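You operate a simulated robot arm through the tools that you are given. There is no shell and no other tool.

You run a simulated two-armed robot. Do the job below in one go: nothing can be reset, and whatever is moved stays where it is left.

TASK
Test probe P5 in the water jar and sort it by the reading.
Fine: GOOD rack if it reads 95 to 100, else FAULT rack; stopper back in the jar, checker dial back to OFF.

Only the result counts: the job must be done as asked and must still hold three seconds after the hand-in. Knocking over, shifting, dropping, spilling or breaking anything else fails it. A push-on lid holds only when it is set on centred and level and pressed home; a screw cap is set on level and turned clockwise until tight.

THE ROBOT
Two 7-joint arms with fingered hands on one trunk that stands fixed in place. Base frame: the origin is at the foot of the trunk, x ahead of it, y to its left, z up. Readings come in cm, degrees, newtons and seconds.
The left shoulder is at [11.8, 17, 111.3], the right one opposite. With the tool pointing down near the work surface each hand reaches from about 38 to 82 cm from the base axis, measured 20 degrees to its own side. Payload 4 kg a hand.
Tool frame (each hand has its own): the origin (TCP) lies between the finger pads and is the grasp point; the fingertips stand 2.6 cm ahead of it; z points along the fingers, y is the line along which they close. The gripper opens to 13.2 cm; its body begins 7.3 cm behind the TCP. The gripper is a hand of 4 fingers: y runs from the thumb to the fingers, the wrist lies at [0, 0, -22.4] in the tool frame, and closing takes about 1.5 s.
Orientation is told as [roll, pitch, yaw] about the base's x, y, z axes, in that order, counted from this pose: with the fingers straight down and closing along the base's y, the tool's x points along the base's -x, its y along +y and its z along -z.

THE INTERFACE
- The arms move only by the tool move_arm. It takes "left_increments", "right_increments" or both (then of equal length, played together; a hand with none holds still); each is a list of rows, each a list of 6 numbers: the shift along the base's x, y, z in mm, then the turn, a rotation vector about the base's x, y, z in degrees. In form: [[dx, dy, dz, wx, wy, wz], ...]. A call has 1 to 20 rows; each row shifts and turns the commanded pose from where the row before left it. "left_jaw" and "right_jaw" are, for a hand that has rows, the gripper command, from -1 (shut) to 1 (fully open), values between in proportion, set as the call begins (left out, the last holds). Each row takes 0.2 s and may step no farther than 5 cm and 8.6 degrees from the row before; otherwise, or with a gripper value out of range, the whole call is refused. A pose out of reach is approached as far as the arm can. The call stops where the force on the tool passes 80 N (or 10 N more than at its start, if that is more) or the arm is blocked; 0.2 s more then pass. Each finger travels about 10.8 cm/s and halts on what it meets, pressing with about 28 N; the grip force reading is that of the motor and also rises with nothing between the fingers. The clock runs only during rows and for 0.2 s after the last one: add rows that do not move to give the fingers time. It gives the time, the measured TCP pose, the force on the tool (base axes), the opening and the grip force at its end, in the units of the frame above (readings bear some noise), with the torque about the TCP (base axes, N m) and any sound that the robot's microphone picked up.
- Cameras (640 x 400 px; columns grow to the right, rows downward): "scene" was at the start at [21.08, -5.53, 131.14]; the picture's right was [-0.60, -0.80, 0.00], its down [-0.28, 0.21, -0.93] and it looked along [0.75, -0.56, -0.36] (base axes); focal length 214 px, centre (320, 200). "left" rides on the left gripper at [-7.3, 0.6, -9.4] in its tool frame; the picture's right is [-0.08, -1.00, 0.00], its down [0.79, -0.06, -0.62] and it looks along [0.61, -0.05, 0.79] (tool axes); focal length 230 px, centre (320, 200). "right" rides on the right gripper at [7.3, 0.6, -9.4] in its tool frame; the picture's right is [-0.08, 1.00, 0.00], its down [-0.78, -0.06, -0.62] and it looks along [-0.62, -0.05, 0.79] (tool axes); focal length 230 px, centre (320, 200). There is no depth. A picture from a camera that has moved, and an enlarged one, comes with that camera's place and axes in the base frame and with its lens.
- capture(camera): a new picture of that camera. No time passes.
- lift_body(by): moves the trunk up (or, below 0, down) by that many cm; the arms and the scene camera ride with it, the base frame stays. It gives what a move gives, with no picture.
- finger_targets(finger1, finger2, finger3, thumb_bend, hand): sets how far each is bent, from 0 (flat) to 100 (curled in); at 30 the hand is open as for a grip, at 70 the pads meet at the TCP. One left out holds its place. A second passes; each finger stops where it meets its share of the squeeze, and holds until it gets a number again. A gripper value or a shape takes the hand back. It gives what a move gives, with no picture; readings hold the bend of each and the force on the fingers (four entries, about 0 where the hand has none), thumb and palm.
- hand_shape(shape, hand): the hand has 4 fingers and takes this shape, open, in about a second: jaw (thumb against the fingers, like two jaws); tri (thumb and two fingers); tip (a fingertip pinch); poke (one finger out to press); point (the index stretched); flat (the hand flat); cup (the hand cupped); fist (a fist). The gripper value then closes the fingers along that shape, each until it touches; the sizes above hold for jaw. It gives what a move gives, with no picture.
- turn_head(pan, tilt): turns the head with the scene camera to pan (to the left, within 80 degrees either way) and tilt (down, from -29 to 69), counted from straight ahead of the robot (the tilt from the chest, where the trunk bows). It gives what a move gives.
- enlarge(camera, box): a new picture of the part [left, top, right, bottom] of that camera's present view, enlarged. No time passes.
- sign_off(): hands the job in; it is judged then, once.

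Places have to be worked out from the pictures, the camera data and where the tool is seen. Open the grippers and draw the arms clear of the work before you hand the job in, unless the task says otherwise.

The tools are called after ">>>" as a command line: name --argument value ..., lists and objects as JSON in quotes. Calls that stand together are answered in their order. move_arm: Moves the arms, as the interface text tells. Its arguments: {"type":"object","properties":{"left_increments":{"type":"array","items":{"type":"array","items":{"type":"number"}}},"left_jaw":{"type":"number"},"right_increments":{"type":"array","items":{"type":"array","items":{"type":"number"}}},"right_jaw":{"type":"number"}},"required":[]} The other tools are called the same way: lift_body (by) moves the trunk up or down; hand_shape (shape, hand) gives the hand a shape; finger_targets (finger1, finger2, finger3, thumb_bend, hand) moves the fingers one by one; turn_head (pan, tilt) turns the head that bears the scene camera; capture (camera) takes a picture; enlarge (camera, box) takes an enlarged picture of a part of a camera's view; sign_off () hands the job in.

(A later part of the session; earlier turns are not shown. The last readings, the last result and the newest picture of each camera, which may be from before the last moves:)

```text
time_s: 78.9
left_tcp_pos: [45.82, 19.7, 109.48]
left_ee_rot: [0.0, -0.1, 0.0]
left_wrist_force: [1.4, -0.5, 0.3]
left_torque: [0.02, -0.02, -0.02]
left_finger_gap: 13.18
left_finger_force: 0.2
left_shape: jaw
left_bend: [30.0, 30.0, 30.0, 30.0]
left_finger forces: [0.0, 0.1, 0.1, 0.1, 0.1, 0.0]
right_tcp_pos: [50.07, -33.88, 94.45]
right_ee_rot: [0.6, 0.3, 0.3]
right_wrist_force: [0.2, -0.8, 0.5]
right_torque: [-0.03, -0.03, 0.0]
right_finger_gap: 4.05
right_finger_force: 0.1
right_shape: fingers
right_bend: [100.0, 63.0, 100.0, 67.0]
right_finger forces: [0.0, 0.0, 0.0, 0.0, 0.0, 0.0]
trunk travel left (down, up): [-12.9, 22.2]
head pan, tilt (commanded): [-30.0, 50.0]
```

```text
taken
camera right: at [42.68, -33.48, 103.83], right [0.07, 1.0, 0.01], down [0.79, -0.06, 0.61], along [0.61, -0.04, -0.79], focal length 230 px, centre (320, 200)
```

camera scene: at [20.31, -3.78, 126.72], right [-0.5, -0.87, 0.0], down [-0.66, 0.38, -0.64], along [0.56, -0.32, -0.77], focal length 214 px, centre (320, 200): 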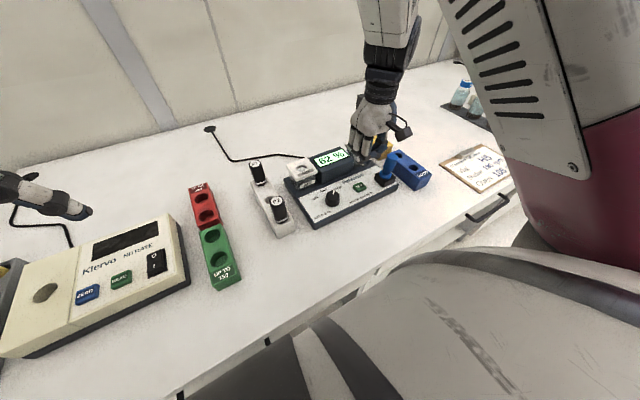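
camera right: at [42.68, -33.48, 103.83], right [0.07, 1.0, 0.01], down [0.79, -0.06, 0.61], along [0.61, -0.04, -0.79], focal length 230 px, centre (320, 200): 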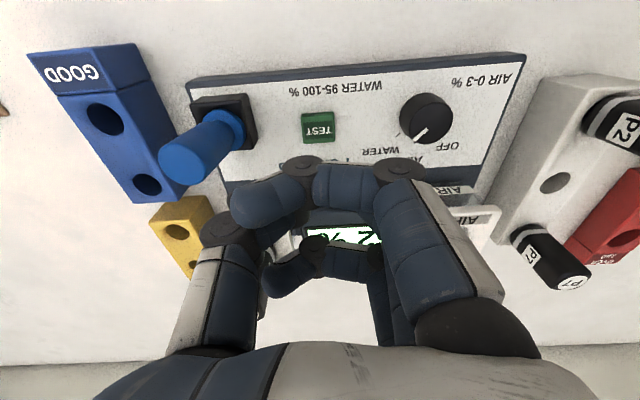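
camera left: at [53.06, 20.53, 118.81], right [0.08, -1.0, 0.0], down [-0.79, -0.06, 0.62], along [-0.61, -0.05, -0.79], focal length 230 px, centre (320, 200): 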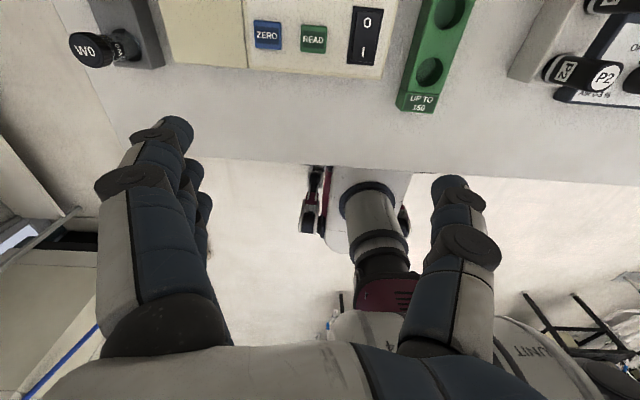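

The display shows a number. I enlarge it to read it exactly.

>>> enlarge --camera "scene" --box '[285, 130, 405, 210]'

>>> enlarge --camera "scene" --box '[305, 142, 355, 172]'

>>> enlarge --camera "right" --box '[370, 80, 480, 160]'

```text
5.00 times, centred on (345, 170) of scene
camera zoom: at [20.31, -3.78, 126.72], right [-0.5, -0.87, 0.0], down [-0.66, 0.38, -0.64], along [0.56, -0.32, -0.77], focal length 1072 px, centre (195, 350)
```

zoom: 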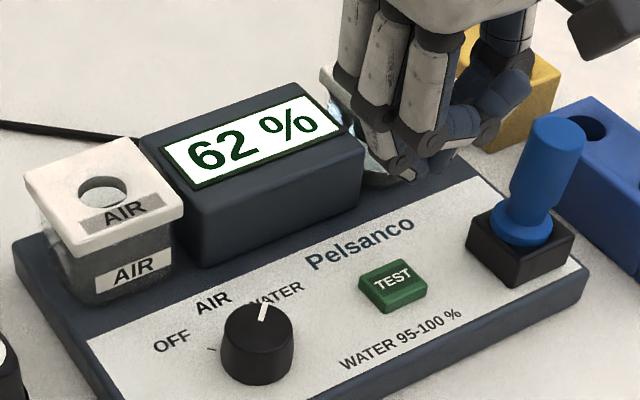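

```text
12.80 times, centred on (330, 157) of scene
camera zoom: at [20.31, -3.78, 126.72], right [-0.5, -0.87, 0.0], down [-0.66, 0.38, -0.64], along [0.56, -0.32, -0.77], focal length 2745 px, centre (192, 750)
```

zoom: 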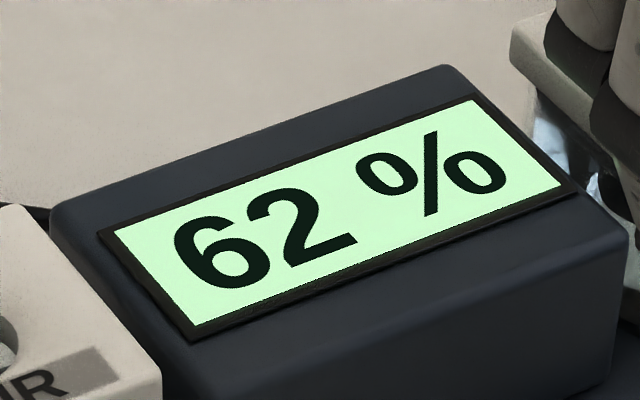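

```text
5.00 times, centred on (425, 120) of right
camera zoom: at [42.68, -33.48, 103.83], right [0.07, 1.0, 0.01], down [0.79, -0.06, 0.61], along [0.61, -0.04, -0.79], focal length 1150 px, centre (-205, 600)
```

zoom: 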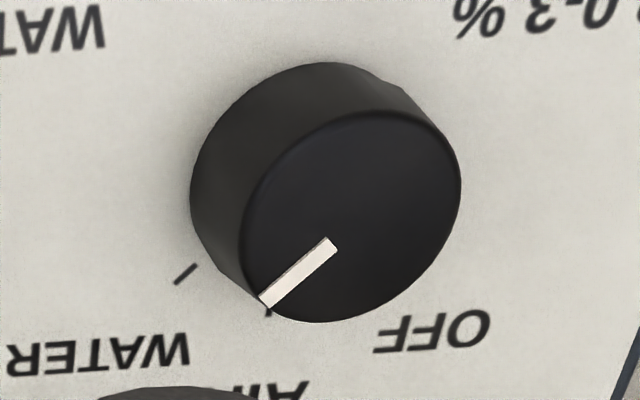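

The display reads 62 %. I raise and move the hand a bit, let more time pass to see that the reading stays, and check that P5 is well seated in the jar.

>>> move_arm --right_increments '[[0, 20, 20, 0, 0, 0], [0, 30, 20, 0, 0, 0], [0, 30, 0, 0, 0, 0], [0, 0, 0, 0, 0, 0], [0, 0, 0, 0, 0, 0], [0, 0, 0, 0, 0, 0], [0, 0, 0, 0, 0, 0], [0, 0, 0, 0, 0, 0], [0, 0, 0, 0, 0, 0], [0, 0, 0, 0, 0, 0], [0, 0, 0, 0, 0, 0]]'

>>> capture --camera "scene"

>>> capture --camera "right"

```text
time_s: 81.3
left_tcp_pos: [45.76, 19.72, 109.49]
left_ee_rot: [0.0, 0.0, 0.0]
left_wrist_force: [0.4, 0.1, -0.7]
left_torque: [0.02, 0.02, 0.0]
left_finger_gap: 13.21
left_finger_force: 0.0
left_shape: jaw
left_bend: [30.0, 30.0, 30.0, 30.0]
left_finger forces: [0.0, 0.0, 0.0, 0.1, 0.0, 0.1]
right_tcp_pos: [50.91, -25.76, 98.21]
right_ee_rot: [1.6, 0.7, 0.9]
right_wrist_force: [0.5, 0.5, -0.3]
right_torque: [0.01, -0.02, 0.01]
right_finger_gap: 4.07
right_finger_force: 0.1
right_shape: fingers
right_bend: [100.0, 63.0, 100.0, 67.0]
right_finger forces: [0.1, 0.0, 0.0, 0.1, 0.1, 0.1]
right hand out of reach, approached as far as the arm can: row 3
trunk travel left (down, up): [-12.9, 22.2]
head pan, tilt (commanded): [-30.0, 50.0]
```

```text
taken
camera scene: at [21.21, -4.88, 129.62], right [-0.55, -0.84, 0.0], down [-0.42, 0.28, -0.86], along [0.72, -0.47, -0.5], focal length 214 px, centre (320, 200)
```

scene: 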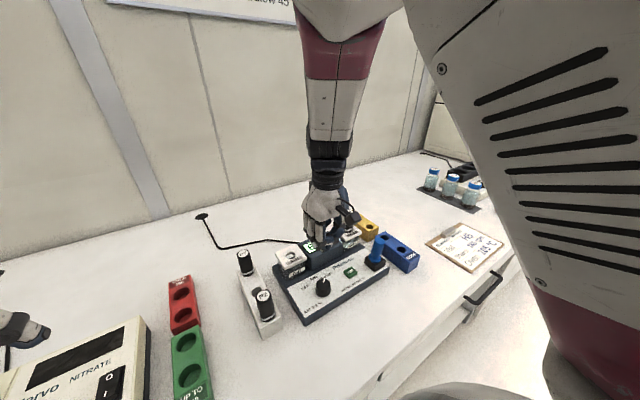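

```text
taken
camera right: at [43.52, -25.59, 107.65], right [0.06, 1.0, 0.03], down [0.79, -0.07, 0.61], along [0.61, -0.02, -0.8], focal length 230 px, centre (320, 200)
```

right: 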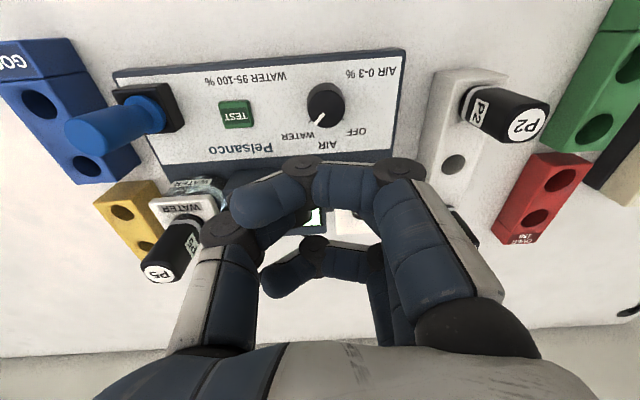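

P5 stands seated in the water jar. Now I turn the dial back to OFF: I restore the jaw shape, half open, and bring the hand over the dial at yaw 0.

>>> hand_shape --shape "jaw" --hand "right"

>>> move_arm --right_increments '[[-6, 4, -20, -0.8, -0.4, -0.5], [-5, 0, -20, -0.8, -0.3, -0.4], [0, 0, -20, 0, 0, 0], [0, 0, -10, 0, 0, 0], [0, 0, 0, 0, 0, 0], [0, 0, 0, 0, 0, 0]]' --right_jaw 0

>>> capture --camera "right"

>>> capture --camera "scene"

```text
time_s: 82.2
left_tcp_pos: [45.73, 19.76, 109.58]
left_ee_rot: [0.0, 0.0, 0.1]
left_wrist_force: [0.0, -0.3, -0.6]
left_torque: [-0.01, 0.01, -0.01]
left_finger_gap: 13.19
left_finger_force: 0.1
left_shape: jaw
left_bend: [30.0, 30.0, 30.0, 30.0]
left_finger forces: [0.1, 0.1, 0.0, 0.0, 0.0, 0.1]
right_tcp_pos: [50.98, -25.72, 98.19]
right_ee_rot: [1.5, 0.5, 0.8]
right_wrist_force: [0.2, 0.7, 0.6]
right_torque: [0.02, 0.01, 0.0]
right_finger_gap: 13.17
right_finger_force: 0.1
right_shape: jaw
right_bend: [30.0, 30.0, 30.0, 30.0]
right_finger forces: [0.1, 0.0, 0.0, 0.0, 0.0, 0.1]
trunk travel left (down, up): [-12.9, 22.2]
head pan, tilt (commanded): [-30.0, 50.0]
```

```text
time_s: 83.6
left_tcp_pos: [45.68, 19.72, 109.53]
left_ee_rot: [0.0, -0.1, 0.1]
left_wrist_force: [-0.2, 0.3, -0.6]
left_torque: [-0.01, 0.0, 0.03]
left_finger_gap: 13.19
left_finger_force: 0.1
left_shape: jaw
left_bend: [30.0, 30.0, 30.0, 30.0]
left_finger forces: [0.1, 0.0, 0.0, 0.0, 0.1, 0.0]
right_tcp_pos: [50.04, -25.2, 91.77]
right_ee_rot: [-0.5, -0.6, -0.6]
right_wrist_force: [-0.4, 0.6, -0.8]
right_torque: [0.03, 0.0, -0.02]
right_finger_gap: 6.68
right_finger_force: 0.1
right_shape: jaw
right_bend: [73.0, 73.0, 73.0, 70.0]
right_finger forces: [0.0, 0.1, 0.0, 0.0, 0.0, 0.1]
trunk travel left (down, up): [-12.9, 22.2]
head pan, tilt (commanded): [-30.0, 50.0]
```

```text
taken
camera right: at [42.38, -24.54, 101.01], right [0.09, 1.0, -0.01], down [0.78, -0.06, 0.63], along [0.62, -0.06, -0.78], focal length 230 px, centre (320, 200)
```

right: 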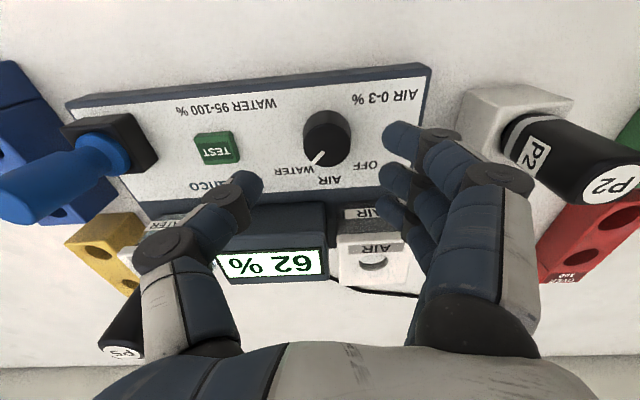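

```text
taken
camera scene: at [21.17, -3.94, 128.17], right [-0.47, -0.88, 0.0], down [-0.56, 0.3, -0.77], along [0.68, -0.36, -0.64], focal length 214 px, centre (320, 200)
```

scene: 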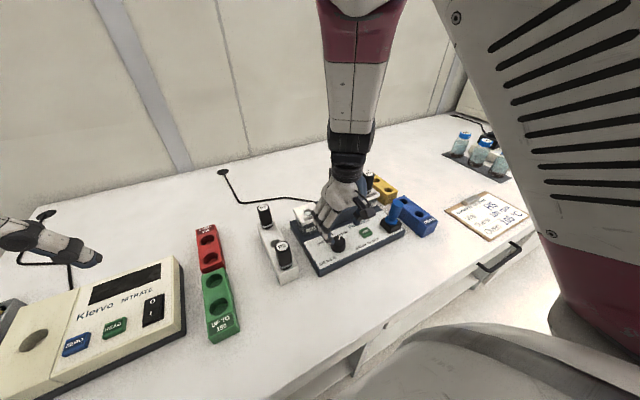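

The reading is steady at 62 %, so P5 goes to the FAULT rack. The hand is well placed over the dial; I lower to z≈86.2 and grip the knob.

>>> move_arm --right_increments '[[-1, -1, -20, 0.3, 0.3, 0.3], [0, 0, -20, 0.2, 0.3, 0.3], [0, 0, -15, 0, 0, 0], [0, 0, 0, 0, 0, 0], [0, 0, 0, 0, 0, 0]]'

>>> enlarge --camera "right" --box '[220, 110, 420, 250]'

```text
time_s: 84.8
left_tcp_pos: [45.7, 19.82, 109.54]
left_ee_rot: [0.0, 0.1, 0.1]
left_wrist_force: [-0.3, -0.7, -0.2]
left_torque: [0.0, -0.02, -0.02]
left_finger_gap: 13.19
left_finger_force: 0.1
left_shape: jaw
left_bend: [30.0, 30.0, 30.0, 30.0]
left_finger forces: [0.0, 0.1, 0.0, 0.1, 0.0, 0.0]
right_tcp_pos: [49.99, -25.43, 86.27]
right_ee_rot: [-0.4, -0.3, -0.4]
right_wrist_force: [0.9, -0.2, 0.4]
right_torque: [0.0, -0.02, 0.02]
right_finger_gap: 6.67
right_finger_force: 0.0
right_shape: jaw
right_bend: [73.0, 73.0, 73.0, 70.0]
right_finger forces: [0.0, 0.0, 0.1, 0.0, 0.0, 0.1]
trunk travel left (down, up): [-12.9, 22.2]
head pan, tilt (commanded): [-30.0, 50.0]
```

```text
2.86 times, centred on (320, 180) of right
camera zoom: at [42.43, -24.83, 95.65], right [0.08, 1.0, -0.01], down [0.78, -0.06, 0.62], along [0.62, -0.06, -0.78], focal length 657 px, centre (320, 257)
```

zoom: 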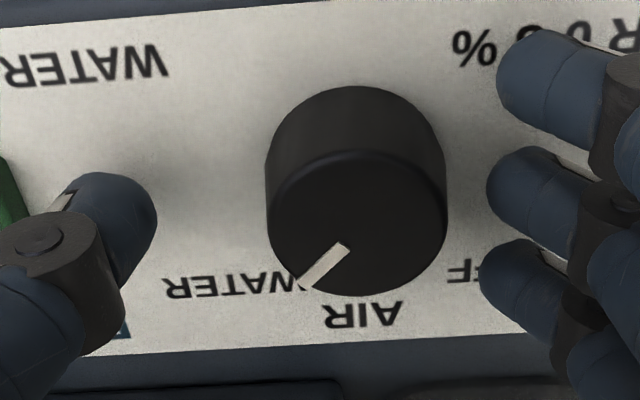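

The knob is centred between the pads. I close the jaw.

>>> move_arm --right_increments '[[0, 1, 0, 0, 0, 0], [0, 0, 0, 0, 0, 0], [0, 0, 0, 0, 0, 0], [0, 0, 0, 0, 0, 0], [0, 0, 0, 0, 0, 0], [0, 0, 0, 0, 0, 0], [0, 0, 0, 0, 0, 0]]' --right_jaw -1

>>> capture --camera "right"

```text
time_s: 86.4
left_tcp_pos: [45.59, 19.66, 109.48]
left_ee_rot: [0.0, -0.1, 0.1]
left_wrist_force: [-0.5, 0.1, -0.3]
left_torque: [0.01, -0.01, -0.01]
left_finger_gap: 13.18
left_finger_force: 0.0
left_shape: jaw
left_bend: [30.0, 30.0, 30.0, 30.0]
left_finger forces: [0.1, 0.0, 0.1, 0.1, 0.0, 0.0]
right_tcp_pos: [49.81, -25.63, 86.0]
right_ee_rot: [-0.5, 0.1, -0.4]
right_wrist_force: [6.7, -10.5, 8.3]
right_torque: [-0.09, -0.19, -0.02]
right_finger_gap: 1.65
right_finger_force: 28.4
right_shape: jaw
right_bend: [68.0, 74.0, 73.0, 70.0]
right_finger forces: [0.0, 8.6, 11.7, 0.0, 27.9, 0.0]
trunk travel left (down, up): [-12.9, 22.2]
head pan, tilt (commanded): [-30.0, 50.0]
```

```text
taken
camera right: at [42.34, -24.85, 95.43], right [0.09, 1.0, -0.01], down [0.79, -0.06, 0.62], along [0.61, -0.06, -0.79], focal length 230 px, centre (320, 200)
```

right: 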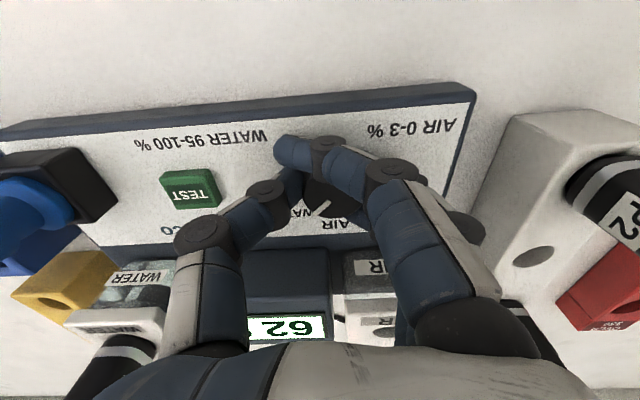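

Gripped. I turn counter-clockwise by 48° (+8° per row, with the small arc).

>>> move_arm --right_increments '[[0, 0, 1, 0, 0, 0], [0.6, 0.3, 0, 0, 0, 8], [0.6, 0.3, 0, 0, 0, 8], [0.6, 0.3, 0, 0, 0, 8], [0, 0, 0, 0, 0, 0]]'

>>> capture --camera "right"

```text
time_s: 87.6
left_tcp_pos: [45.93, 19.71, 109.35]
left_ee_rot: [0.1, 0.0, 0.1]
left_wrist_force: [0.0, 0.8, 0.3]
left_torque: [-0.03, -0.02, -0.01]
left_finger_gap: 13.2
left_finger_force: 0.1
left_shape: jaw
left_bend: [30.0, 30.0, 30.0, 30.0]
left_finger forces: [0.0, 0.0, 0.0, 0.0, 0.0, 0.0]
right_tcp_pos: [50.12, -25.59, 86.13]
right_ee_rot: [-0.8, -1.2, 23.5]
right_wrist_force: [10.9, -11.0, -2.7]
right_torque: [-0.18, -0.16, -0.13]
right_finger_gap: 1.62
right_finger_force: 27.9
right_shape: jaw
right_bend: [68.0, 74.0, 73.0, 70.0]
right_finger forces: [0.0, 7.4, 10.6, 0.0, 30.0, 0.0]
trunk travel left (down, up): [-12.9, 22.2]
head pan, tilt (commanded): [-30.0, 50.0]
```

```text
taken
camera right: at [42.73, -27.89, 95.33], right [-0.33, 0.95, -0.01], down [0.73, 0.26, 0.63], along [0.6, 0.2, -0.77], focal length 230 px, centre (320, 200)
```

right: 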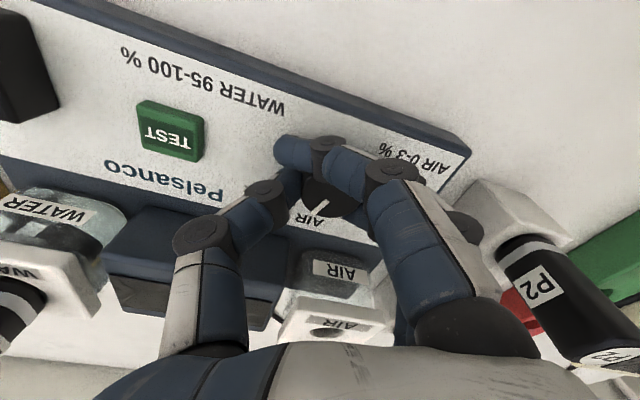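

The knob follows. I turn the next 24°.

>>> move_arm --right_increments '[[0.6, 0.3, 0, 0, 0, 8], [0.6, 0.3, 0, 0, 0, 8], [0.6, 0.3, 0, 0, 0, 8], [0, 0, 0, 0, 0, 0]]'

>>> enlarge --camera "right" --box '[220, 110, 420, 250]'

```text
time_s: 88.6
left_tcp_pos: [45.85, 19.61, 109.49]
left_ee_rot: [0.1, 0.0, 0.0]
left_wrist_force: [0.0, -0.2, 0.5]
left_torque: [-0.01, 0.01, 0.02]
left_finger_gap: 13.17
left_finger_force: 0.1
left_shape: jaw
left_bend: [30.0, 30.0, 30.0, 30.0]
left_finger forces: [0.1, 0.0, 0.1, 0.0, 0.0, 0.0]
right_tcp_pos: [50.35, -25.31, 86.1]
right_ee_rot: [-1.7, -2.4, 47.8]
right_wrist_force: [6.4, -18.0, -7.7]
right_torque: [-0.36, -0.03, -0.01]
right_finger_gap: 1.54
right_finger_force: 27.9
right_shape: jaw
right_bend: [68.0, 74.0, 73.0, 70.0]
right_finger forces: [0.0, 7.3, 6.6, 0.1, 31.3, 0.0]
trunk travel left (down, up): [-12.9, 22.2]
head pan, tilt (commanded): [-30.0, 50.0]
```

```text
2.86 times, centred on (320, 180) of right
camera zoom: at [44.32, -30.5, 95.23], right [-0.69, 0.73, -0.02], down [0.54, 0.53, 0.65], along [0.49, 0.43, -0.76], focal length 657 px, centre (320, 257)
```

zoom: 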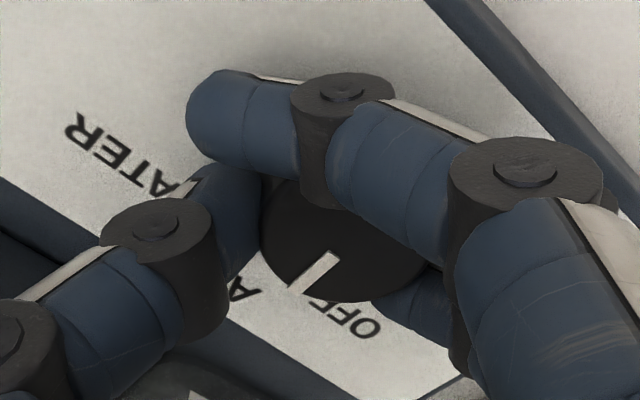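

The pointer is now at AIR or a bit past. I release, yaw the open hand back to 0 and take a second bite.

>>> move_arm --right_increments '[[0, 0, -1, 0, 0, 0], [0, 0, 0, 0, 0, 0], [0, 0, 0, 0, 0, 0], [0, 0, 0, 0, 0, 0], [0, 0, 0, 0, 0, 0], [0, 0, 0, 0, 0, 0]]' --right_jaw 0

>>> move_arm --right_increments '[[0, 0, 5, -1, 1.4, 0], [0, 0, 2, -1, 1.4, 0], [-0.6, -0.3, 0, 0, 0, -8], [-0.6, -0.3, 0, 0, 0, -8], [-0.6, -0.3, 0, 0, 0, -8], [-0.6, -0.3, 0, 0, 0, -8], [-0.6, -0.3, 0, 0, 0, -8], [-0.6, -0.3, 0, 0, 0, -8], [0, 0, 0, 0, 0, 0], [0, 0, 0, 0, 0, 0]]'

>>> capture --camera "right"

>>> enlarge --camera "right" --box '[230, 100, 410, 230]'

```text
time_s: 90.0
left_tcp_pos: [45.78, 19.71, 109.48]
left_ee_rot: [-0.1, -0.2, 0.1]
left_wrist_force: [1.1, 0.9, 0.0]
left_torque: [0.0, 0.0, 0.01]
left_finger_gap: 13.19
left_finger_force: 0.0
left_shape: jaw
left_bend: [30.0, 30.0, 30.0, 30.0]
left_finger forces: [0.0, 0.0, 0.0, 0.0, 0.1, 0.0]
right_tcp_pos: [50.19, -25.21, 86.09]
right_ee_rot: [-1.5, -2.4, 47.5]
right_wrist_force: [0.6, 0.5, 1.0]
right_torque: [0.01, 0.0, 0.01]
right_finger_gap: 6.51
right_finger_force: 0.1
right_shape: jaw
right_bend: [73.0, 73.0, 73.0, 70.0]
right_finger forces: [0.0, 0.0, 0.0, 0.1, 0.1, 0.0]
trunk travel left (down, up): [-12.9, 22.2]
head pan, tilt (commanded): [-30.0, 50.0]
```

```text
time_s: 92.2
left_tcp_pos: [45.71, 19.73, 109.55]
left_ee_rot: [-0.1, -0.1, 0.0]
left_wrist_force: [-0.1, 0.9, -0.2]
left_torque: [0.01, 0.0, 0.0]
left_finger_gap: 13.19
left_finger_force: 0.2
left_shape: jaw
left_bend: [30.0, 30.0, 30.0, 30.0]
left_finger forces: [0.0, 0.0, 0.1, 0.1, 0.1, 0.0]
right_tcp_pos: [49.9, -25.39, 87.02]
right_ee_rot: [0.5, 3.1, -0.1]
right_wrist_force: [0.1, 0.4, 1.2]
right_torque: [0.03, 0.03, -0.03]
right_finger_gap: 6.52
right_finger_force: 0.0
right_shape: jaw
right_bend: [73.0, 73.0, 73.0, 70.0]
right_finger forces: [0.0, 0.1, 0.0, 0.0, 0.0, 0.0]
trunk travel left (down, up): [-12.9, 22.2]
head pan, tilt (commanded): [-30.0, 50.0]
```

```text
taken
camera right: at [42.95, -24.94, 96.79], right [0.08, 1.0, 0.0], down [0.82, -0.07, 0.57], along [0.57, -0.04, -0.82], focal length 230 px, centre (320, 200)
```

right: 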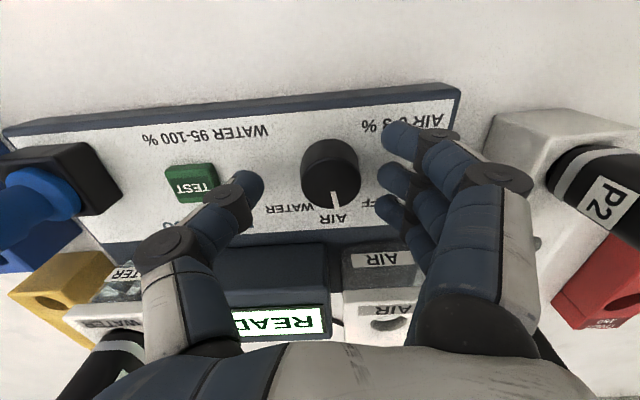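

```text
3.08 times, centred on (320, 165) of right
camera zoom: at [42.95, -24.94, 96.79], right [0.08, 1.0, 0.0], down [0.82, -0.07, 0.57], along [0.57, -0.04, -0.82], focal length 708 px, centre (320, 308)
```

zoom: 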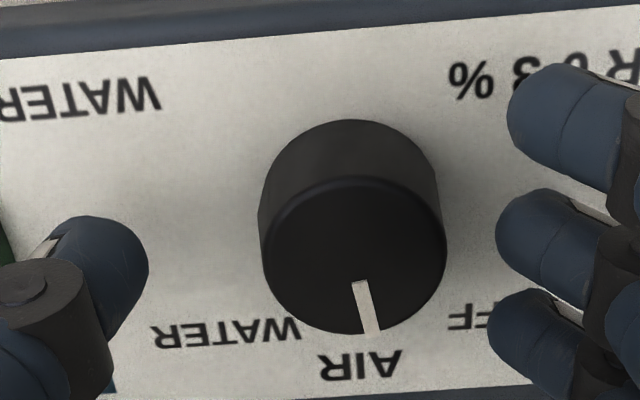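

The pointer is slightly past AIR toward OFF; about 38–40° remain. I level the hand, lower, and grip again.

>>> move_arm --right_increments '[[0, 0, -3, -0.3, -1.5, 0], [0, 0, -4, -0.2, -1.5, 0], [0, 0, 0, 0, 0, 0], [0, 0, 0, 0, 0, 0]]'

>>> move_arm --right_increments '[[0, 0, 0, 0, 0, 0], [0, 0, 0, 0, 0, 0], [0, 0, 0, 0, 0, 0], [0, 0, 0, 0, 0, 0], [0, 0, 0, 0, 0, 0], [0, 0, 0, 0, 0, 0], [0, 0, 0, 0, 0, 0]]' --right_jaw -1

>>> capture --camera "right"

```text
time_s: 93.2
left_tcp_pos: [45.8, 19.8, 109.57]
left_ee_rot: [0.0, 0.0, -0.1]
left_wrist_force: [0.3, -0.8, -0.1]
left_torque: [0.02, 0.01, -0.01]
left_finger_gap: 13.2
left_finger_force: 0.1
left_shape: jaw
left_bend: [30.0, 30.0, 30.0, 30.0]
left_finger forces: [0.0, 0.0, 0.0, 0.1, 0.0, 0.1]
right_tcp_pos: [49.5, -25.58, 85.94]
right_ee_rot: [-0.1, 0.5, -0.5]
right_wrist_force: [-0.6, -0.3, 0.2]
right_torque: [-0.01, 0.04, -0.01]
right_finger_gap: 6.53
right_finger_force: 0.2
right_shape: jaw
right_bend: [73.0, 73.0, 73.0, 70.0]
right_finger forces: [0.0, 0.0, 0.1, 0.1, 0.1, 0.0]
trunk travel left (down, up): [-12.9, 22.2]
head pan, tilt (commanded): [-30.0, 50.0]
```

```text
time_s: 94.8
left_tcp_pos: [45.82, 19.64, 109.54]
left_ee_rot: [0.1, 0.1, 0.0]
left_wrist_force: [0.0, 0.1, 0.1]
left_torque: [0.0, -0.01, 0.0]
left_finger_gap: 13.23
left_finger_force: 0.0
left_shape: jaw
left_bend: [30.0, 30.0, 30.0, 30.0]
left_finger forces: [0.0, 0.0, 0.1, 0.0, 0.0, 0.0]
right_tcp_pos: [49.76, -25.4, 85.98]
right_ee_rot: [-0.1, 0.4, -0.5]
right_wrist_force: [-5.3, -10.4, -6.3]
right_torque: [-0.16, 0.14, -0.01]
right_finger_gap: 1.66
right_finger_force: 28.1
right_shape: jaw
right_bend: [68.0, 73.0, 73.0, 70.0]
right_finger forces: [0.0, 8.2, 7.8, 0.0, 26.5, 0.1]
trunk travel left (down, up): [-12.9, 22.2]
head pan, tilt (commanded): [-30.0, 50.0]
```

```text
taken
camera right: at [42.31, -24.89, 95.52], right [0.08, 1.0, 0.0], down [0.79, -0.07, 0.61], along [0.61, -0.05, -0.79], focal length 230 px, centre (320, 200)
```

right: 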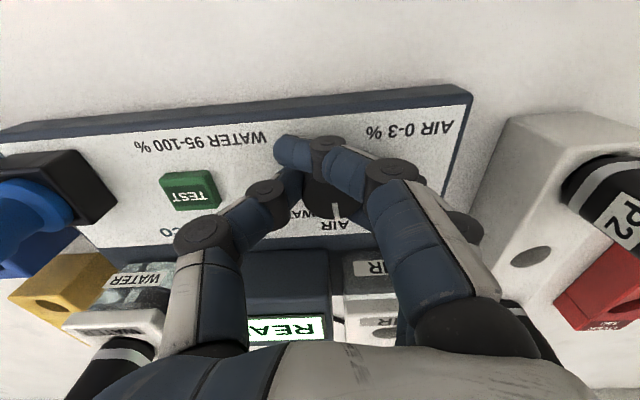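

Gripped again. I turn 40° counter-clockwise toward OFF in two stages.

>>> move_arm --right_increments '[[0.6, 0.3, 0, 0, 0, 8], [0.6, 0.3, 0, 0, 0, 8], [0.6, 0.3, 0, 0, 0, 8], [0.6, 0.3, 0, 0, 0, 8], [0.6, 0.3, 0, 0, 0, 8], [0, 0, 0, 0, 0, 0]]'

>>> enlarge --camera "right" --box '[220, 110, 420, 250]'

>>> capture --camera "scene"

```text
time_s: 96.2
left_tcp_pos: [45.75, 19.64, 109.46]
left_ee_rot: [0.0, 0.0, 0.0]
left_wrist_force: [0.0, -0.5, -0.7]
left_torque: [0.01, 0.0, -0.01]
left_finger_gap: 13.2
left_finger_force: 0.1
left_shape: jaw
left_bend: [30.0, 30.0, 30.0, 30.0]
left_finger forces: [0.0, 0.0, 0.0, 0.0, 0.1, 0.0]
right_tcp_pos: [50.14, -25.49, 86.16]
right_ee_rot: [-1.1, -1.7, 39.6]
right_wrist_force: [3.2, -17.8, -5.4]
right_torque: [-0.35, 0.04, -0.12]
right_finger_gap: 1.64
right_finger_force: 27.2
right_shape: jaw
right_bend: [68.0, 74.0, 73.0, 70.0]
right_finger forces: [0.1, 7.8, 7.2, 0.1, 31.0, 0.1]
trunk travel left (down, up): [-12.9, 22.2]
head pan, tilt (commanded): [-30.0, 50.0]
```

```text
2.86 times, centred on (320, 180) of right
camera zoom: at [43.66, -29.81, 95.22], right [-0.57, 0.82, -0.02], down [0.62, 0.45, 0.64], along [0.53, 0.36, -0.77], focal length 657 px, centre (320, 257)
```

zoom: 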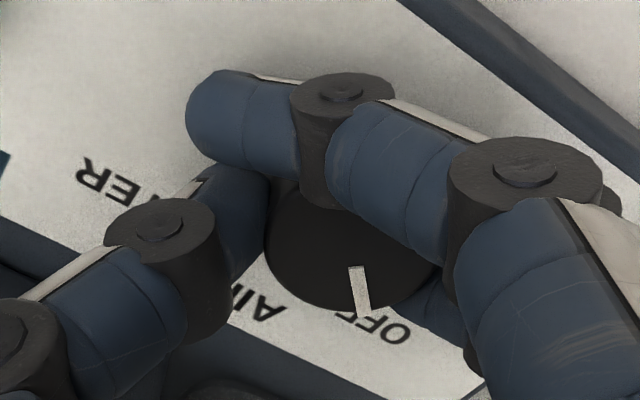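

```text
taken
camera scene: at [20.39, -3.97, 126.68], right [-0.5, -0.87, 0.0], down [-0.66, 0.38, -0.64], along [0.56, -0.32, -0.77], focal length 214 px, centre (320, 200)
```

scene: 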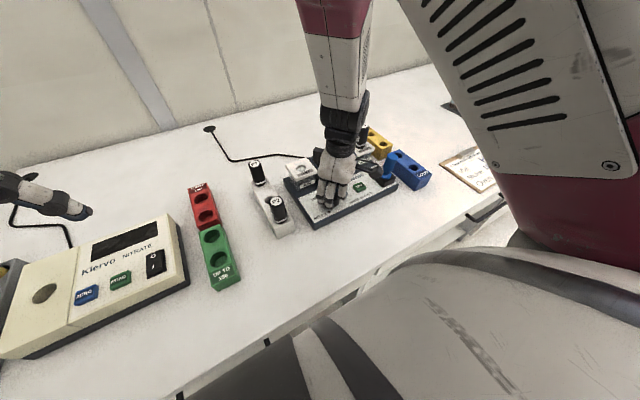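

The pointer stands at OFF in this view. I release, raise the hand and check the dial and display.

>>> move_arm --right_increments '[[0, 0, 0, 0, 0, 0], [0, 0, 0, 0, 0, 0], [0, 0, 0, 0, 0, 0], [0, 0, 0, 0, 0, 0], [0, 0, 0, 0, 0, 0]]' --right_jaw 0

>>> move_arm --right_increments '[[0, 0, 15, -0.7, 0.9, 0], [0, 0, 20, -0.7, 0.9, 0], [0, 0, 15, 0, 0, 0], [0, 0, 0, 0, 0, -8], [0, 0, 0, 0, 0, -8], [0, 0, 0, 0, 0, -8], [0, 0, 0, 0, 0, -8], [0, 0, 0, 0, 0, -7], [0, 0, 0, 0, 0, 0], [0, 0, 0, 0, 0, 0]]'

>>> capture --camera "right"

>>> enlarge --camera "right" --box '[270, 80, 400, 200]'

```text
time_s: 97.4
left_tcp_pos: [45.8, 19.71, 109.38]
left_ee_rot: [0.0, -0.1, 0.2]
left_wrist_force: [0.2, 0.1, 0.4]
left_torque: [0.0, 0.05, 0.01]
left_finger_gap: 13.22
left_finger_force: 0.0
left_shape: jaw
left_bend: [30.0, 30.0, 30.0, 30.0]
left_finger forces: [0.1, 0.0, 0.1, 0.0, 0.0, 0.1]
right_tcp_pos: [50.2, -25.21, 86.24]
right_ee_rot: [-1.0, -1.8, 39.7]
right_wrist_force: [-0.9, -0.4, 0.4]
right_torque: [0.0, 0.0, -0.01]
right_finger_gap: 6.53
right_finger_force: 0.2
right_shape: jaw
right_bend: [73.0, 73.0, 73.0, 70.0]
right_finger forces: [0.0, 0.0, 0.1, 0.0, 0.0, 0.0]
trunk travel left (down, up): [-12.9, 22.2]
head pan, tilt (commanded): [-30.0, 50.0]
```

```text
time_s: 99.6
left_tcp_pos: [45.67, 19.74, 109.46]
left_ee_rot: [0.0, 0.0, 0.0]
left_wrist_force: [-1.0, -0.3, -0.2]
left_torque: [0.02, 0.0, -0.01]
left_finger_gap: 13.2
left_finger_force: 0.0
left_shape: jaw
left_bend: [30.0, 30.0, 30.0, 30.0]
left_finger forces: [0.0, 0.0, 0.0, 0.0, 0.0, 0.0]
right_tcp_pos: [50.04, -25.2, 91.14]
right_ee_rot: [0.3, 2.4, 1.1]
right_wrist_force: [-0.6, -0.4, 0.5]
right_torque: [0.03, -0.02, 0.03]
right_finger_gap: 6.54
right_finger_force: 0.0
right_shape: jaw
right_bend: [73.0, 73.0, 73.0, 70.0]
right_finger forces: [0.0, 0.0, 0.0, 0.0, 0.0, 0.0]
trunk travel left (down, up): [-12.9, 22.2]
head pan, tilt (commanded): [-30.0, 50.0]
```

```text
taken
camera right: at [43.09, -24.89, 100.91], right [0.06, 1.0, 0.0], down [0.81, -0.05, 0.58], along [0.58, -0.03, -0.81], focal length 230 px, centre (320, 200)
```

right: 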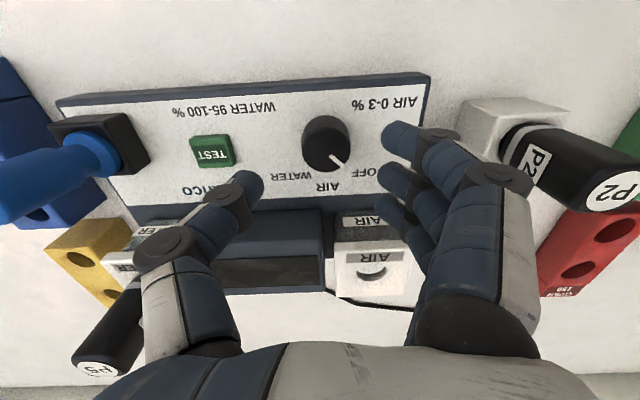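

```text
3.33 times, centred on (335, 140) of right
camera zoom: at [43.09, -24.89, 100.91], right [0.06, 1.0, 0.0], down [0.81, -0.05, 0.58], along [0.58, -0.03, -0.81], focal length 767 px, centre (270, 400)
```

zoom: 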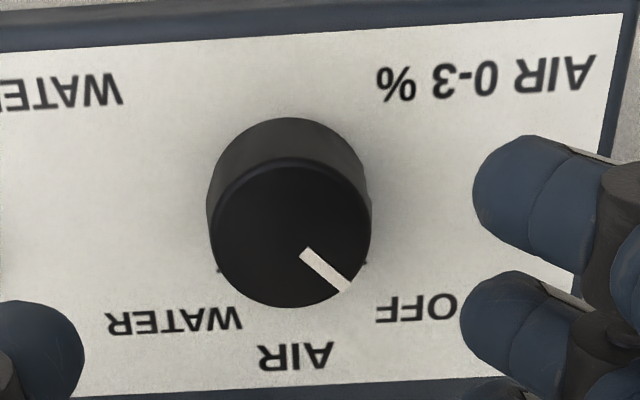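

The display is dark and the pointer lines up with the OFF tick: the dial is back at OFF. Now I fetch P5: I rise and move above it at about (60.4,-40.8).

>>> move_arm --right_increments '[[0, 0, 30, -0.3, -1.2, -0.5], [0, 0, 30, 0, -1.2, -0.6], [10, -20, 20, 0, 0, 0], [25, -35, 0, 0, 0, 0], [25, -35, 0, 0, 0, 0], [25, -35, 0, 0, 0, 0], [18, -30, 0, 0, 0, 0], [0, 0, 0, 0, 0, 0], [0, 0, 0, 0, 0, 0]]' --right_jaw 0.1

>>> capture --camera "right"

>>> capture --camera "scene"

```text
time_s: 101.6
left_tcp_pos: [45.78, 19.67, 109.55]
left_ee_rot: [0.0, 0.0, 0.0]
left_wrist_force: [0.5, -0.3, -0.5]
left_torque: [-0.01, 0.04, 0.02]
left_finger_gap: 13.19
left_finger_force: 0.0
left_shape: jaw
left_bend: [30.0, 30.0, 30.0, 30.0]
left_finger forces: [0.0, 0.2, 0.0, 0.0, 0.0, 0.1]
right_tcp_pos: [60.56, -40.32, 99.12]
right_ee_rot: [-3.7, 0.4, 2.4]
right_wrist_force: [0.6, 0.2, 0.7]
right_torque: [-0.02, 0.01, 0.04]
right_finger_gap: 7.21
right_finger_force: 0.0
right_shape: jaw
right_bend: [72.0, 72.0, 72.0, 70.0]
right_finger forces: [0.1, 0.0, 0.0, 0.0, 0.0, 0.0]
trunk travel left (down, up): [-12.9, 22.2]
head pan, tilt (commanded): [-30.0, 50.0]
```

```text
taken
camera right: at [53.09, -39.45, 108.5], right [0.04, 1.0, -0.07], down [0.79, 0.01, 0.61], along [0.61, -0.07, -0.79], focal length 230 px, centre (320, 200)
```

right: 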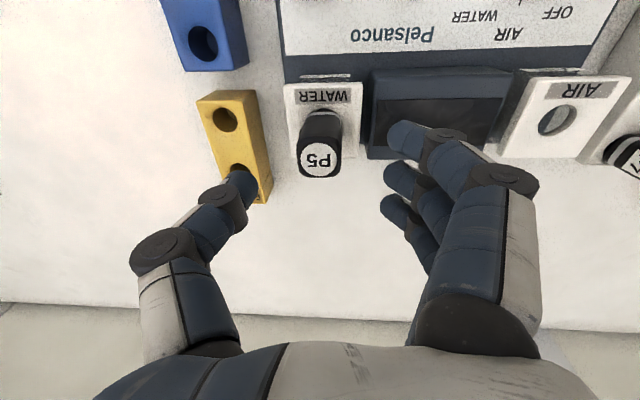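

```text
taken
camera scene: at [20.34, -3.81, 126.71], right [-0.5, -0.87, 0.0], down [-0.66, 0.38, -0.64], along [0.56, -0.32, -0.77], focal length 214 px, centre (320, 200)
```

scene: 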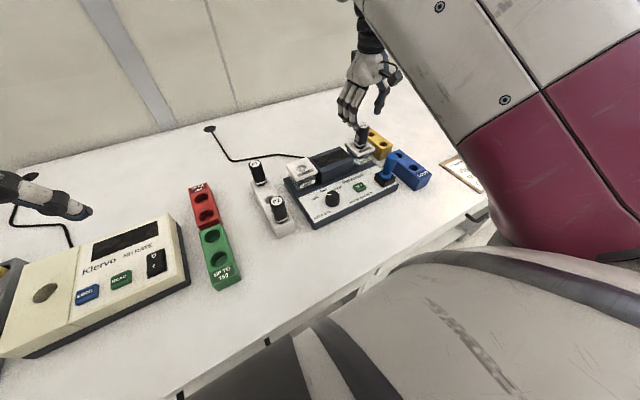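

P5's top is at about (60.6,-40.6). I level the hand, set it about 0.5 cm to the thumb side so the grip closes evenly, and descend to TCP z≈92.

>>> move_arm --right_increments '[[0, -4, 0, 1.9, -0.2, -1.2], [0, -4, 0, 1.8, -0.2, -1.2], [0, 0, -20, 0, 0, 0], [0, 0, -20, 0, 0, 0], [0, 0, -20, 0, 0, 0], [0, 0, -10, 0, 0, 0], [0, 0, 0, 0, 0, 0], [0, 0, 0, 0, 0, 0]]'

>>> capture --camera "right"

>>> enlarge --camera "scene" --box '[320, 100, 400, 165]'

```text
time_s: 103.4
left_tcp_pos: [45.68, 19.78, 109.6]
left_ee_rot: [0.0, -0.1, 0.0]
left_wrist_force: [-0.6, -0.9, 0.0]
left_torque: [0.02, 0.01, 0.01]
left_finger_gap: 13.18
left_finger_force: 0.1
left_shape: jaw
left_bend: [30.0, 30.0, 30.0, 30.0]
left_finger forces: [0.1, 0.0, 0.1, 0.0, 0.0, 0.1]
right_tcp_pos: [60.5, -41.04, 92.17]
right_ee_rot: [0.0, -0.1, 0.0]
right_wrist_force: [0.0, -0.1, 0.3]
right_torque: [-0.04, 0.01, -0.01]
right_finger_gap: 7.18
right_finger_force: 0.1
right_shape: jaw
right_bend: [72.0, 72.0, 72.0, 70.0]
right_finger forces: [0.0, 0.0, 0.0, 0.1, 0.0, 0.1]
trunk travel left (down, up): [-12.9, 22.2]
head pan, tilt (commanded): [-30.0, 50.0]
```

```text
taken
camera right: at [52.98, -40.55, 101.53], right [0.08, 1.0, 0.0], down [0.78, -0.06, 0.62], along [0.62, -0.05, -0.79], focal length 230 px, centre (320, 200)
```

right: 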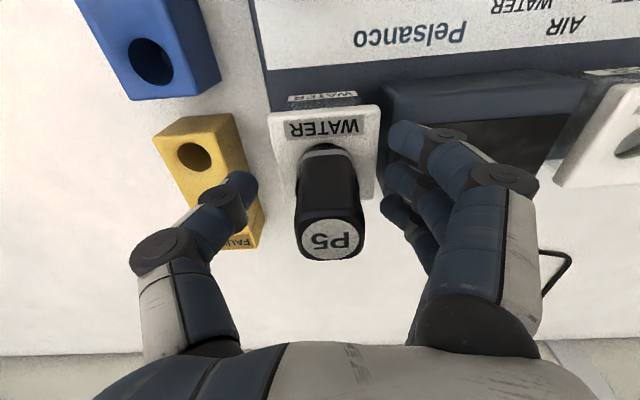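

```text
6.15 times, centred on (360, 132) of scene
camera zoom: at [20.32, -3.78, 126.71], right [-0.5, -0.87, 0.0], down [-0.66, 0.38, -0.64], along [0.56, -0.32, -0.77], focal length 1320 px, centre (74, 615)
```

zoom: 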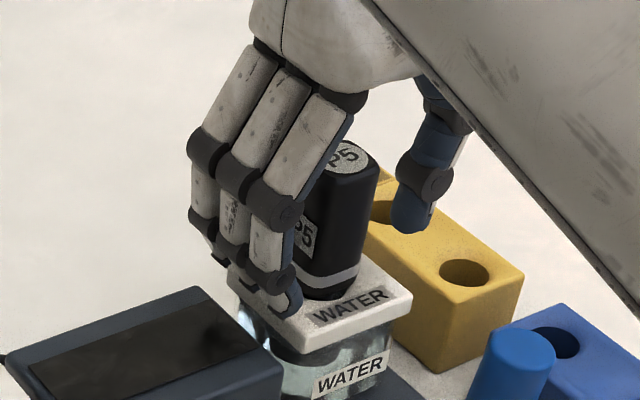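

P5 is seated and centred between the pads. I close the jaw on it.

>>> move_arm --right_increments '[[0, 0, 0, 0, 0, 0], [0, 0, 0, 0, 0, 0], [0, 0, 0, 0, 0, 0], [0, 0, 0, 0, 0, 0], [0, 0, 0, 0, 0, 0], [0, 0, 0, 0, 0, 0], [0, 0, 0, 0, 0, 0], [0, 0, 0, 0, 0, 0]]' --right_jaw -1

>>> capture --camera "right"

>>> enlarge --camera "scene" --box '[320, 100, 400, 165]'

```text
time_s: 105.2
left_tcp_pos: [45.64, 19.73, 109.53]
left_ee_rot: [-0.1, -0.1, -0.1]
left_wrist_force: [0.9, 0.3, 0.1]
left_torque: [-0.02, 0.01, -0.01]
left_finger_gap: 13.18
left_finger_force: 0.1
left_shape: jaw
left_bend: [30.0, 30.0, 30.0, 30.0]
left_finger forces: [0.1, 0.0, 0.1, 0.0, 0.0, 0.0]
right_tcp_pos: [60.48, -41.1, 92.13]
right_ee_rot: [-0.2, 0.0, -0.1]
right_wrist_force: [2.8, -9.4, 6.2]
right_torque: [-0.25, -0.05, 0.04]
right_finger_gap: 1.12
right_finger_force: 28.2
right_shape: jaw
right_bend: [68.0, 72.0, 74.0, 71.0]
right_finger forces: [1.1, 13.3, 3.5, 0.1, 26.5, 0.0]
trunk travel left (down, up): [-12.9, 22.2]
head pan, tilt (commanded): [-30.0, 50.0]
```

```text
taken
camera right: at [52.96, -40.62, 101.58], right [0.08, 1.0, 0.0], down [0.78, -0.06, 0.62], along [0.62, -0.05, -0.79], focal length 230 px, centre (320, 200)
```

right: 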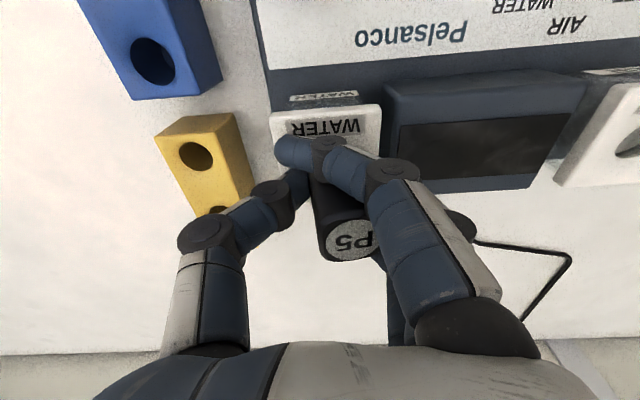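

```text
6.15 times, centred on (360, 132) of scene
camera zoom: at [20.29, -3.85, 126.73], right [-0.5, -0.87, 0.0], down [-0.66, 0.38, -0.64], along [0.56, -0.32, -0.77], focal length 1320 px, centre (74, 615)
```

zoom: 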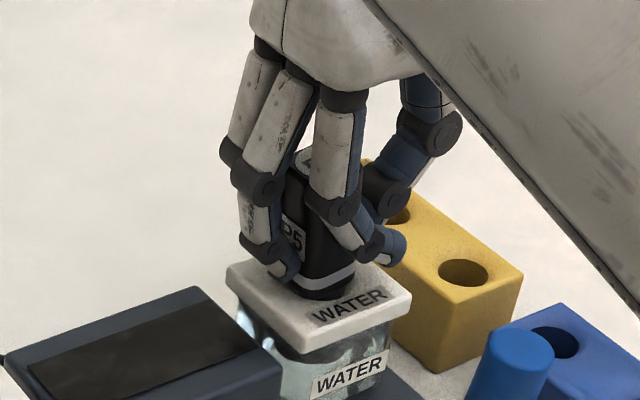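

P5 leans in the grip. I zoom to measure the lean before lifting.

>>> enlarge --camera "scene" --box '[345, 115, 390, 155]'

>>> enlarge --camera "right" --box '[250, 90, 410, 280]'

```text
10.00 times, centred on (368, 135) of scene
camera zoom: at [20.29, -3.85, 126.73], right [-0.5, -0.87, 0.0], down [-0.66, 0.38, -0.64], along [0.56, -0.32, -0.77], focal length 2145 px, centre (-155, 850)
```

zoom: 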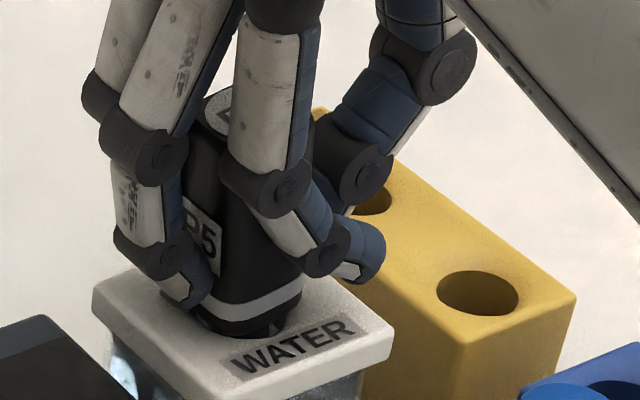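

```text
2.11 times, centred on (330, 185) of right
camera zoom: at [52.96, -40.62, 101.58], right [0.08, 1.0, 0.0], down [0.78, -0.06, 0.62], along [0.62, -0.05, -0.79], focal length 484 px, centre (299, 232)
```

zoom: 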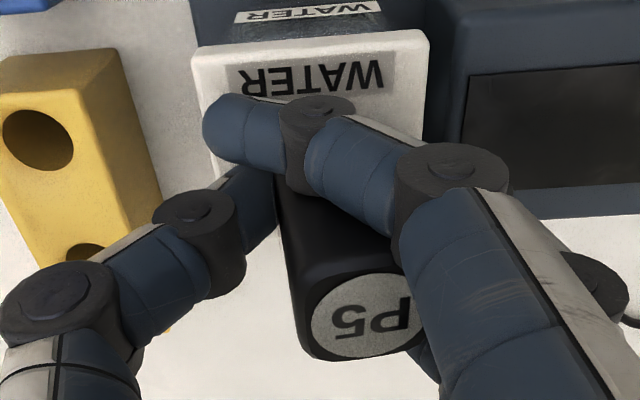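

The lean is about 7°, similar to before and manageable. I lift P5 slowly out of the jar by 7 cm.

>>> move_arm --right_increments '[[0, 0, 5, 0, 0, 0], [0, 0, 8, 0, 0, 0], [0, 0, 12, 0, 0, 0], [0, 0, 15, 0, 0, 0], [0, 0, 15, 0, 0, 0], [0, 0, 15, 0, 0, 0], [0, 0, 0, 0, 0, 0]]'

>>> capture --camera "right"

>>> enlarge --camera "scene" --box '[320, 70, 410, 165]'

```text
time_s: 106.8
left_tcp_pos: [45.82, 19.72, 109.5]
left_ee_rot: [0.1, 0.1, -0.1]
left_wrist_force: [0.6, 0.6, -0.1]
left_torque: [0.0, -0.03, 0.0]
left_finger_gap: 13.18
left_finger_force: 0.2
left_shape: jaw
left_bend: [30.0, 30.0, 30.0, 30.0]
left_finger forces: [0.0, 0.0, 0.1, 0.0, 0.0, 0.1]
right_tcp_pos: [60.46, -41.23, 99.17]
right_ee_rot: [0.0, -0.2, -0.2]
right_wrist_force: [0.0, 1.3, -0.1]
right_torque: [0.0, -0.07, 0.0]
right_finger_gap: 1.1
right_finger_force: 28.2
right_shape: jaw
right_bend: [68.0, 71.0, 74.0, 71.0]
right_finger forces: [1.7, 15.4, 4.1, 0.0, 19.1, 0.1]
trunk travel left (down, up): [-12.9, 22.2]
head pan, tilt (commanded): [-30.0, 50.0]
```

```text
taken
camera right: at [52.98, -40.62, 108.48], right [0.08, 1.0, 0.0], down [0.78, -0.06, 0.62], along [0.62, -0.05, -0.79], focal length 230 px, centre (320, 200)
```

right: 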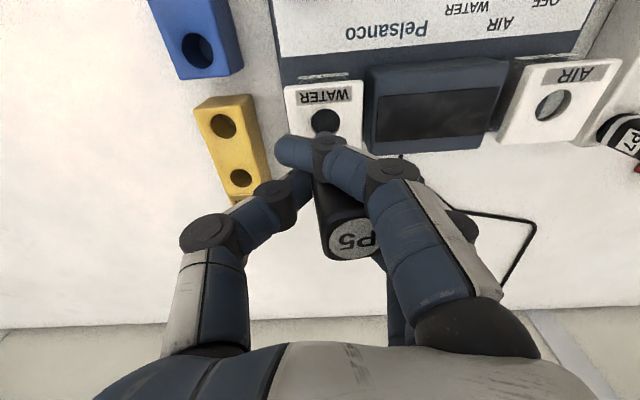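

```text
4.21 times, centred on (365, 118) of scene
camera zoom: at [20.34, -3.79, 126.71], right [-0.5, -0.87, 0.0], down [-0.66, 0.38, -0.64], along [0.56, -0.32, -0.77], focal length 903 px, centre (130, 547)
```

zoom: 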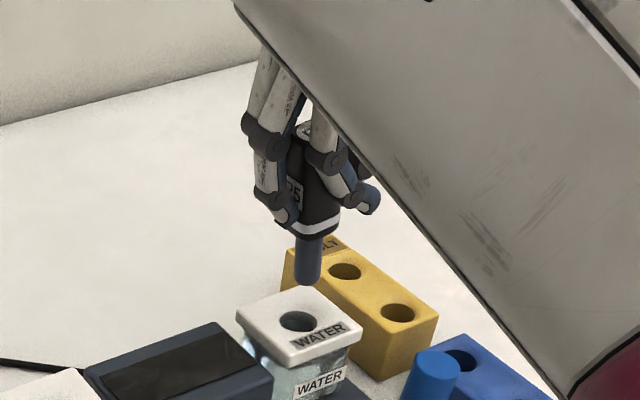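

P5 is out, leaning about 7° in the hand. The nearer FAULT hole I place at about (61.3,-51.5). I carry P5 over to the FAULT rack and tilt the hand (+7° about x, -4° about y) so P5 hangs upright.

>>> move_arm --right_increments '[[0, -25, 0, 0, 0, 0], [0, -25, 0, 1.5, -1, 0], [0, -25, 0, 2, -1, 0], [1, -25, 0, 2, -1, 0], [1, -17, 0, 1.5, -1, 0], [0, 0, 0, 0, 0, 0], [0, 0, 0, 0, 0, 0]]'

>>> capture --camera "right"

>>> capture --camera "scene"

```text
time_s: 108.4
left_tcp_pos: [45.73, 19.82, 109.53]
left_ee_rot: [-0.1, -0.1, 0.0]
left_wrist_force: [0.2, -0.1, -0.3]
left_torque: [0.01, 0.0, 0.01]
left_finger_gap: 13.19
left_finger_force: 0.0
left_shape: jaw
left_bend: [30.0, 30.0, 30.0, 30.0]
left_finger forces: [0.0, 0.0, 0.0, 0.0, 0.0, 0.1]
right_tcp_pos: [60.72, -52.9, 99.29]
right_ee_rot: [7.0, -4.0, -0.3]
right_wrist_force: [0.4, -0.1, -0.9]
right_torque: [0.0, 0.02, 0.0]
right_finger_gap: 1.12
right_finger_force: 28.3
right_shape: jaw
right_bend: [68.0, 71.0, 74.0, 71.0]
right_finger forces: [1.7, 15.3, 3.9, 0.1, 19.1, 0.1]
trunk travel left (down, up): [-12.9, 22.2]
head pan, tilt (commanded): [-30.0, 50.0]
```

```text
taken
camera right: at [52.48, -53.41, 108.04], right [0.07, 0.99, 0.13], down [0.74, -0.14, 0.66], along [0.67, 0.05, -0.74], focal length 230 px, centre (320, 200)
```

right: 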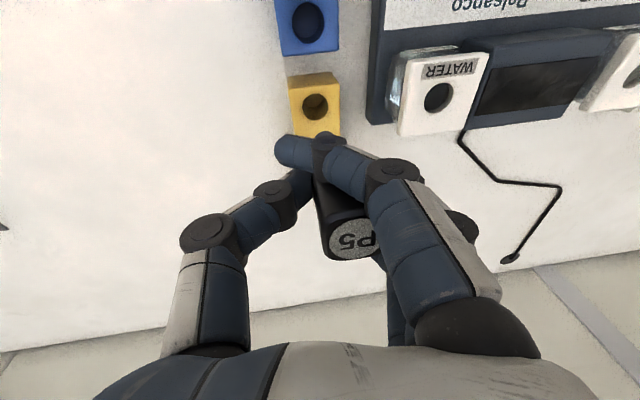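

```text
taken
camera scene: at [20.33, -3.79, 126.71], right [-0.5, -0.87, 0.0], down [-0.66, 0.38, -0.64], along [0.56, -0.32, -0.77], focal length 214 px, centre (320, 200)
```

scene: 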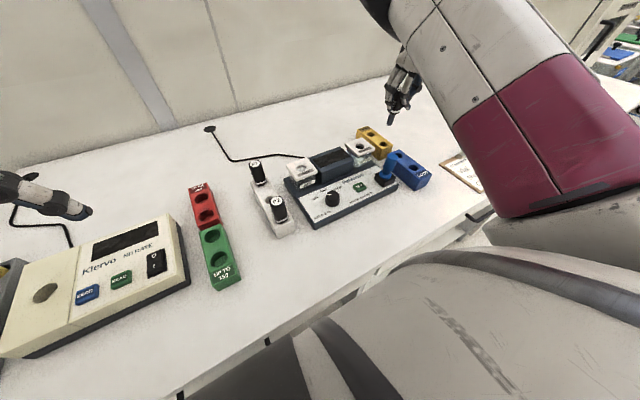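

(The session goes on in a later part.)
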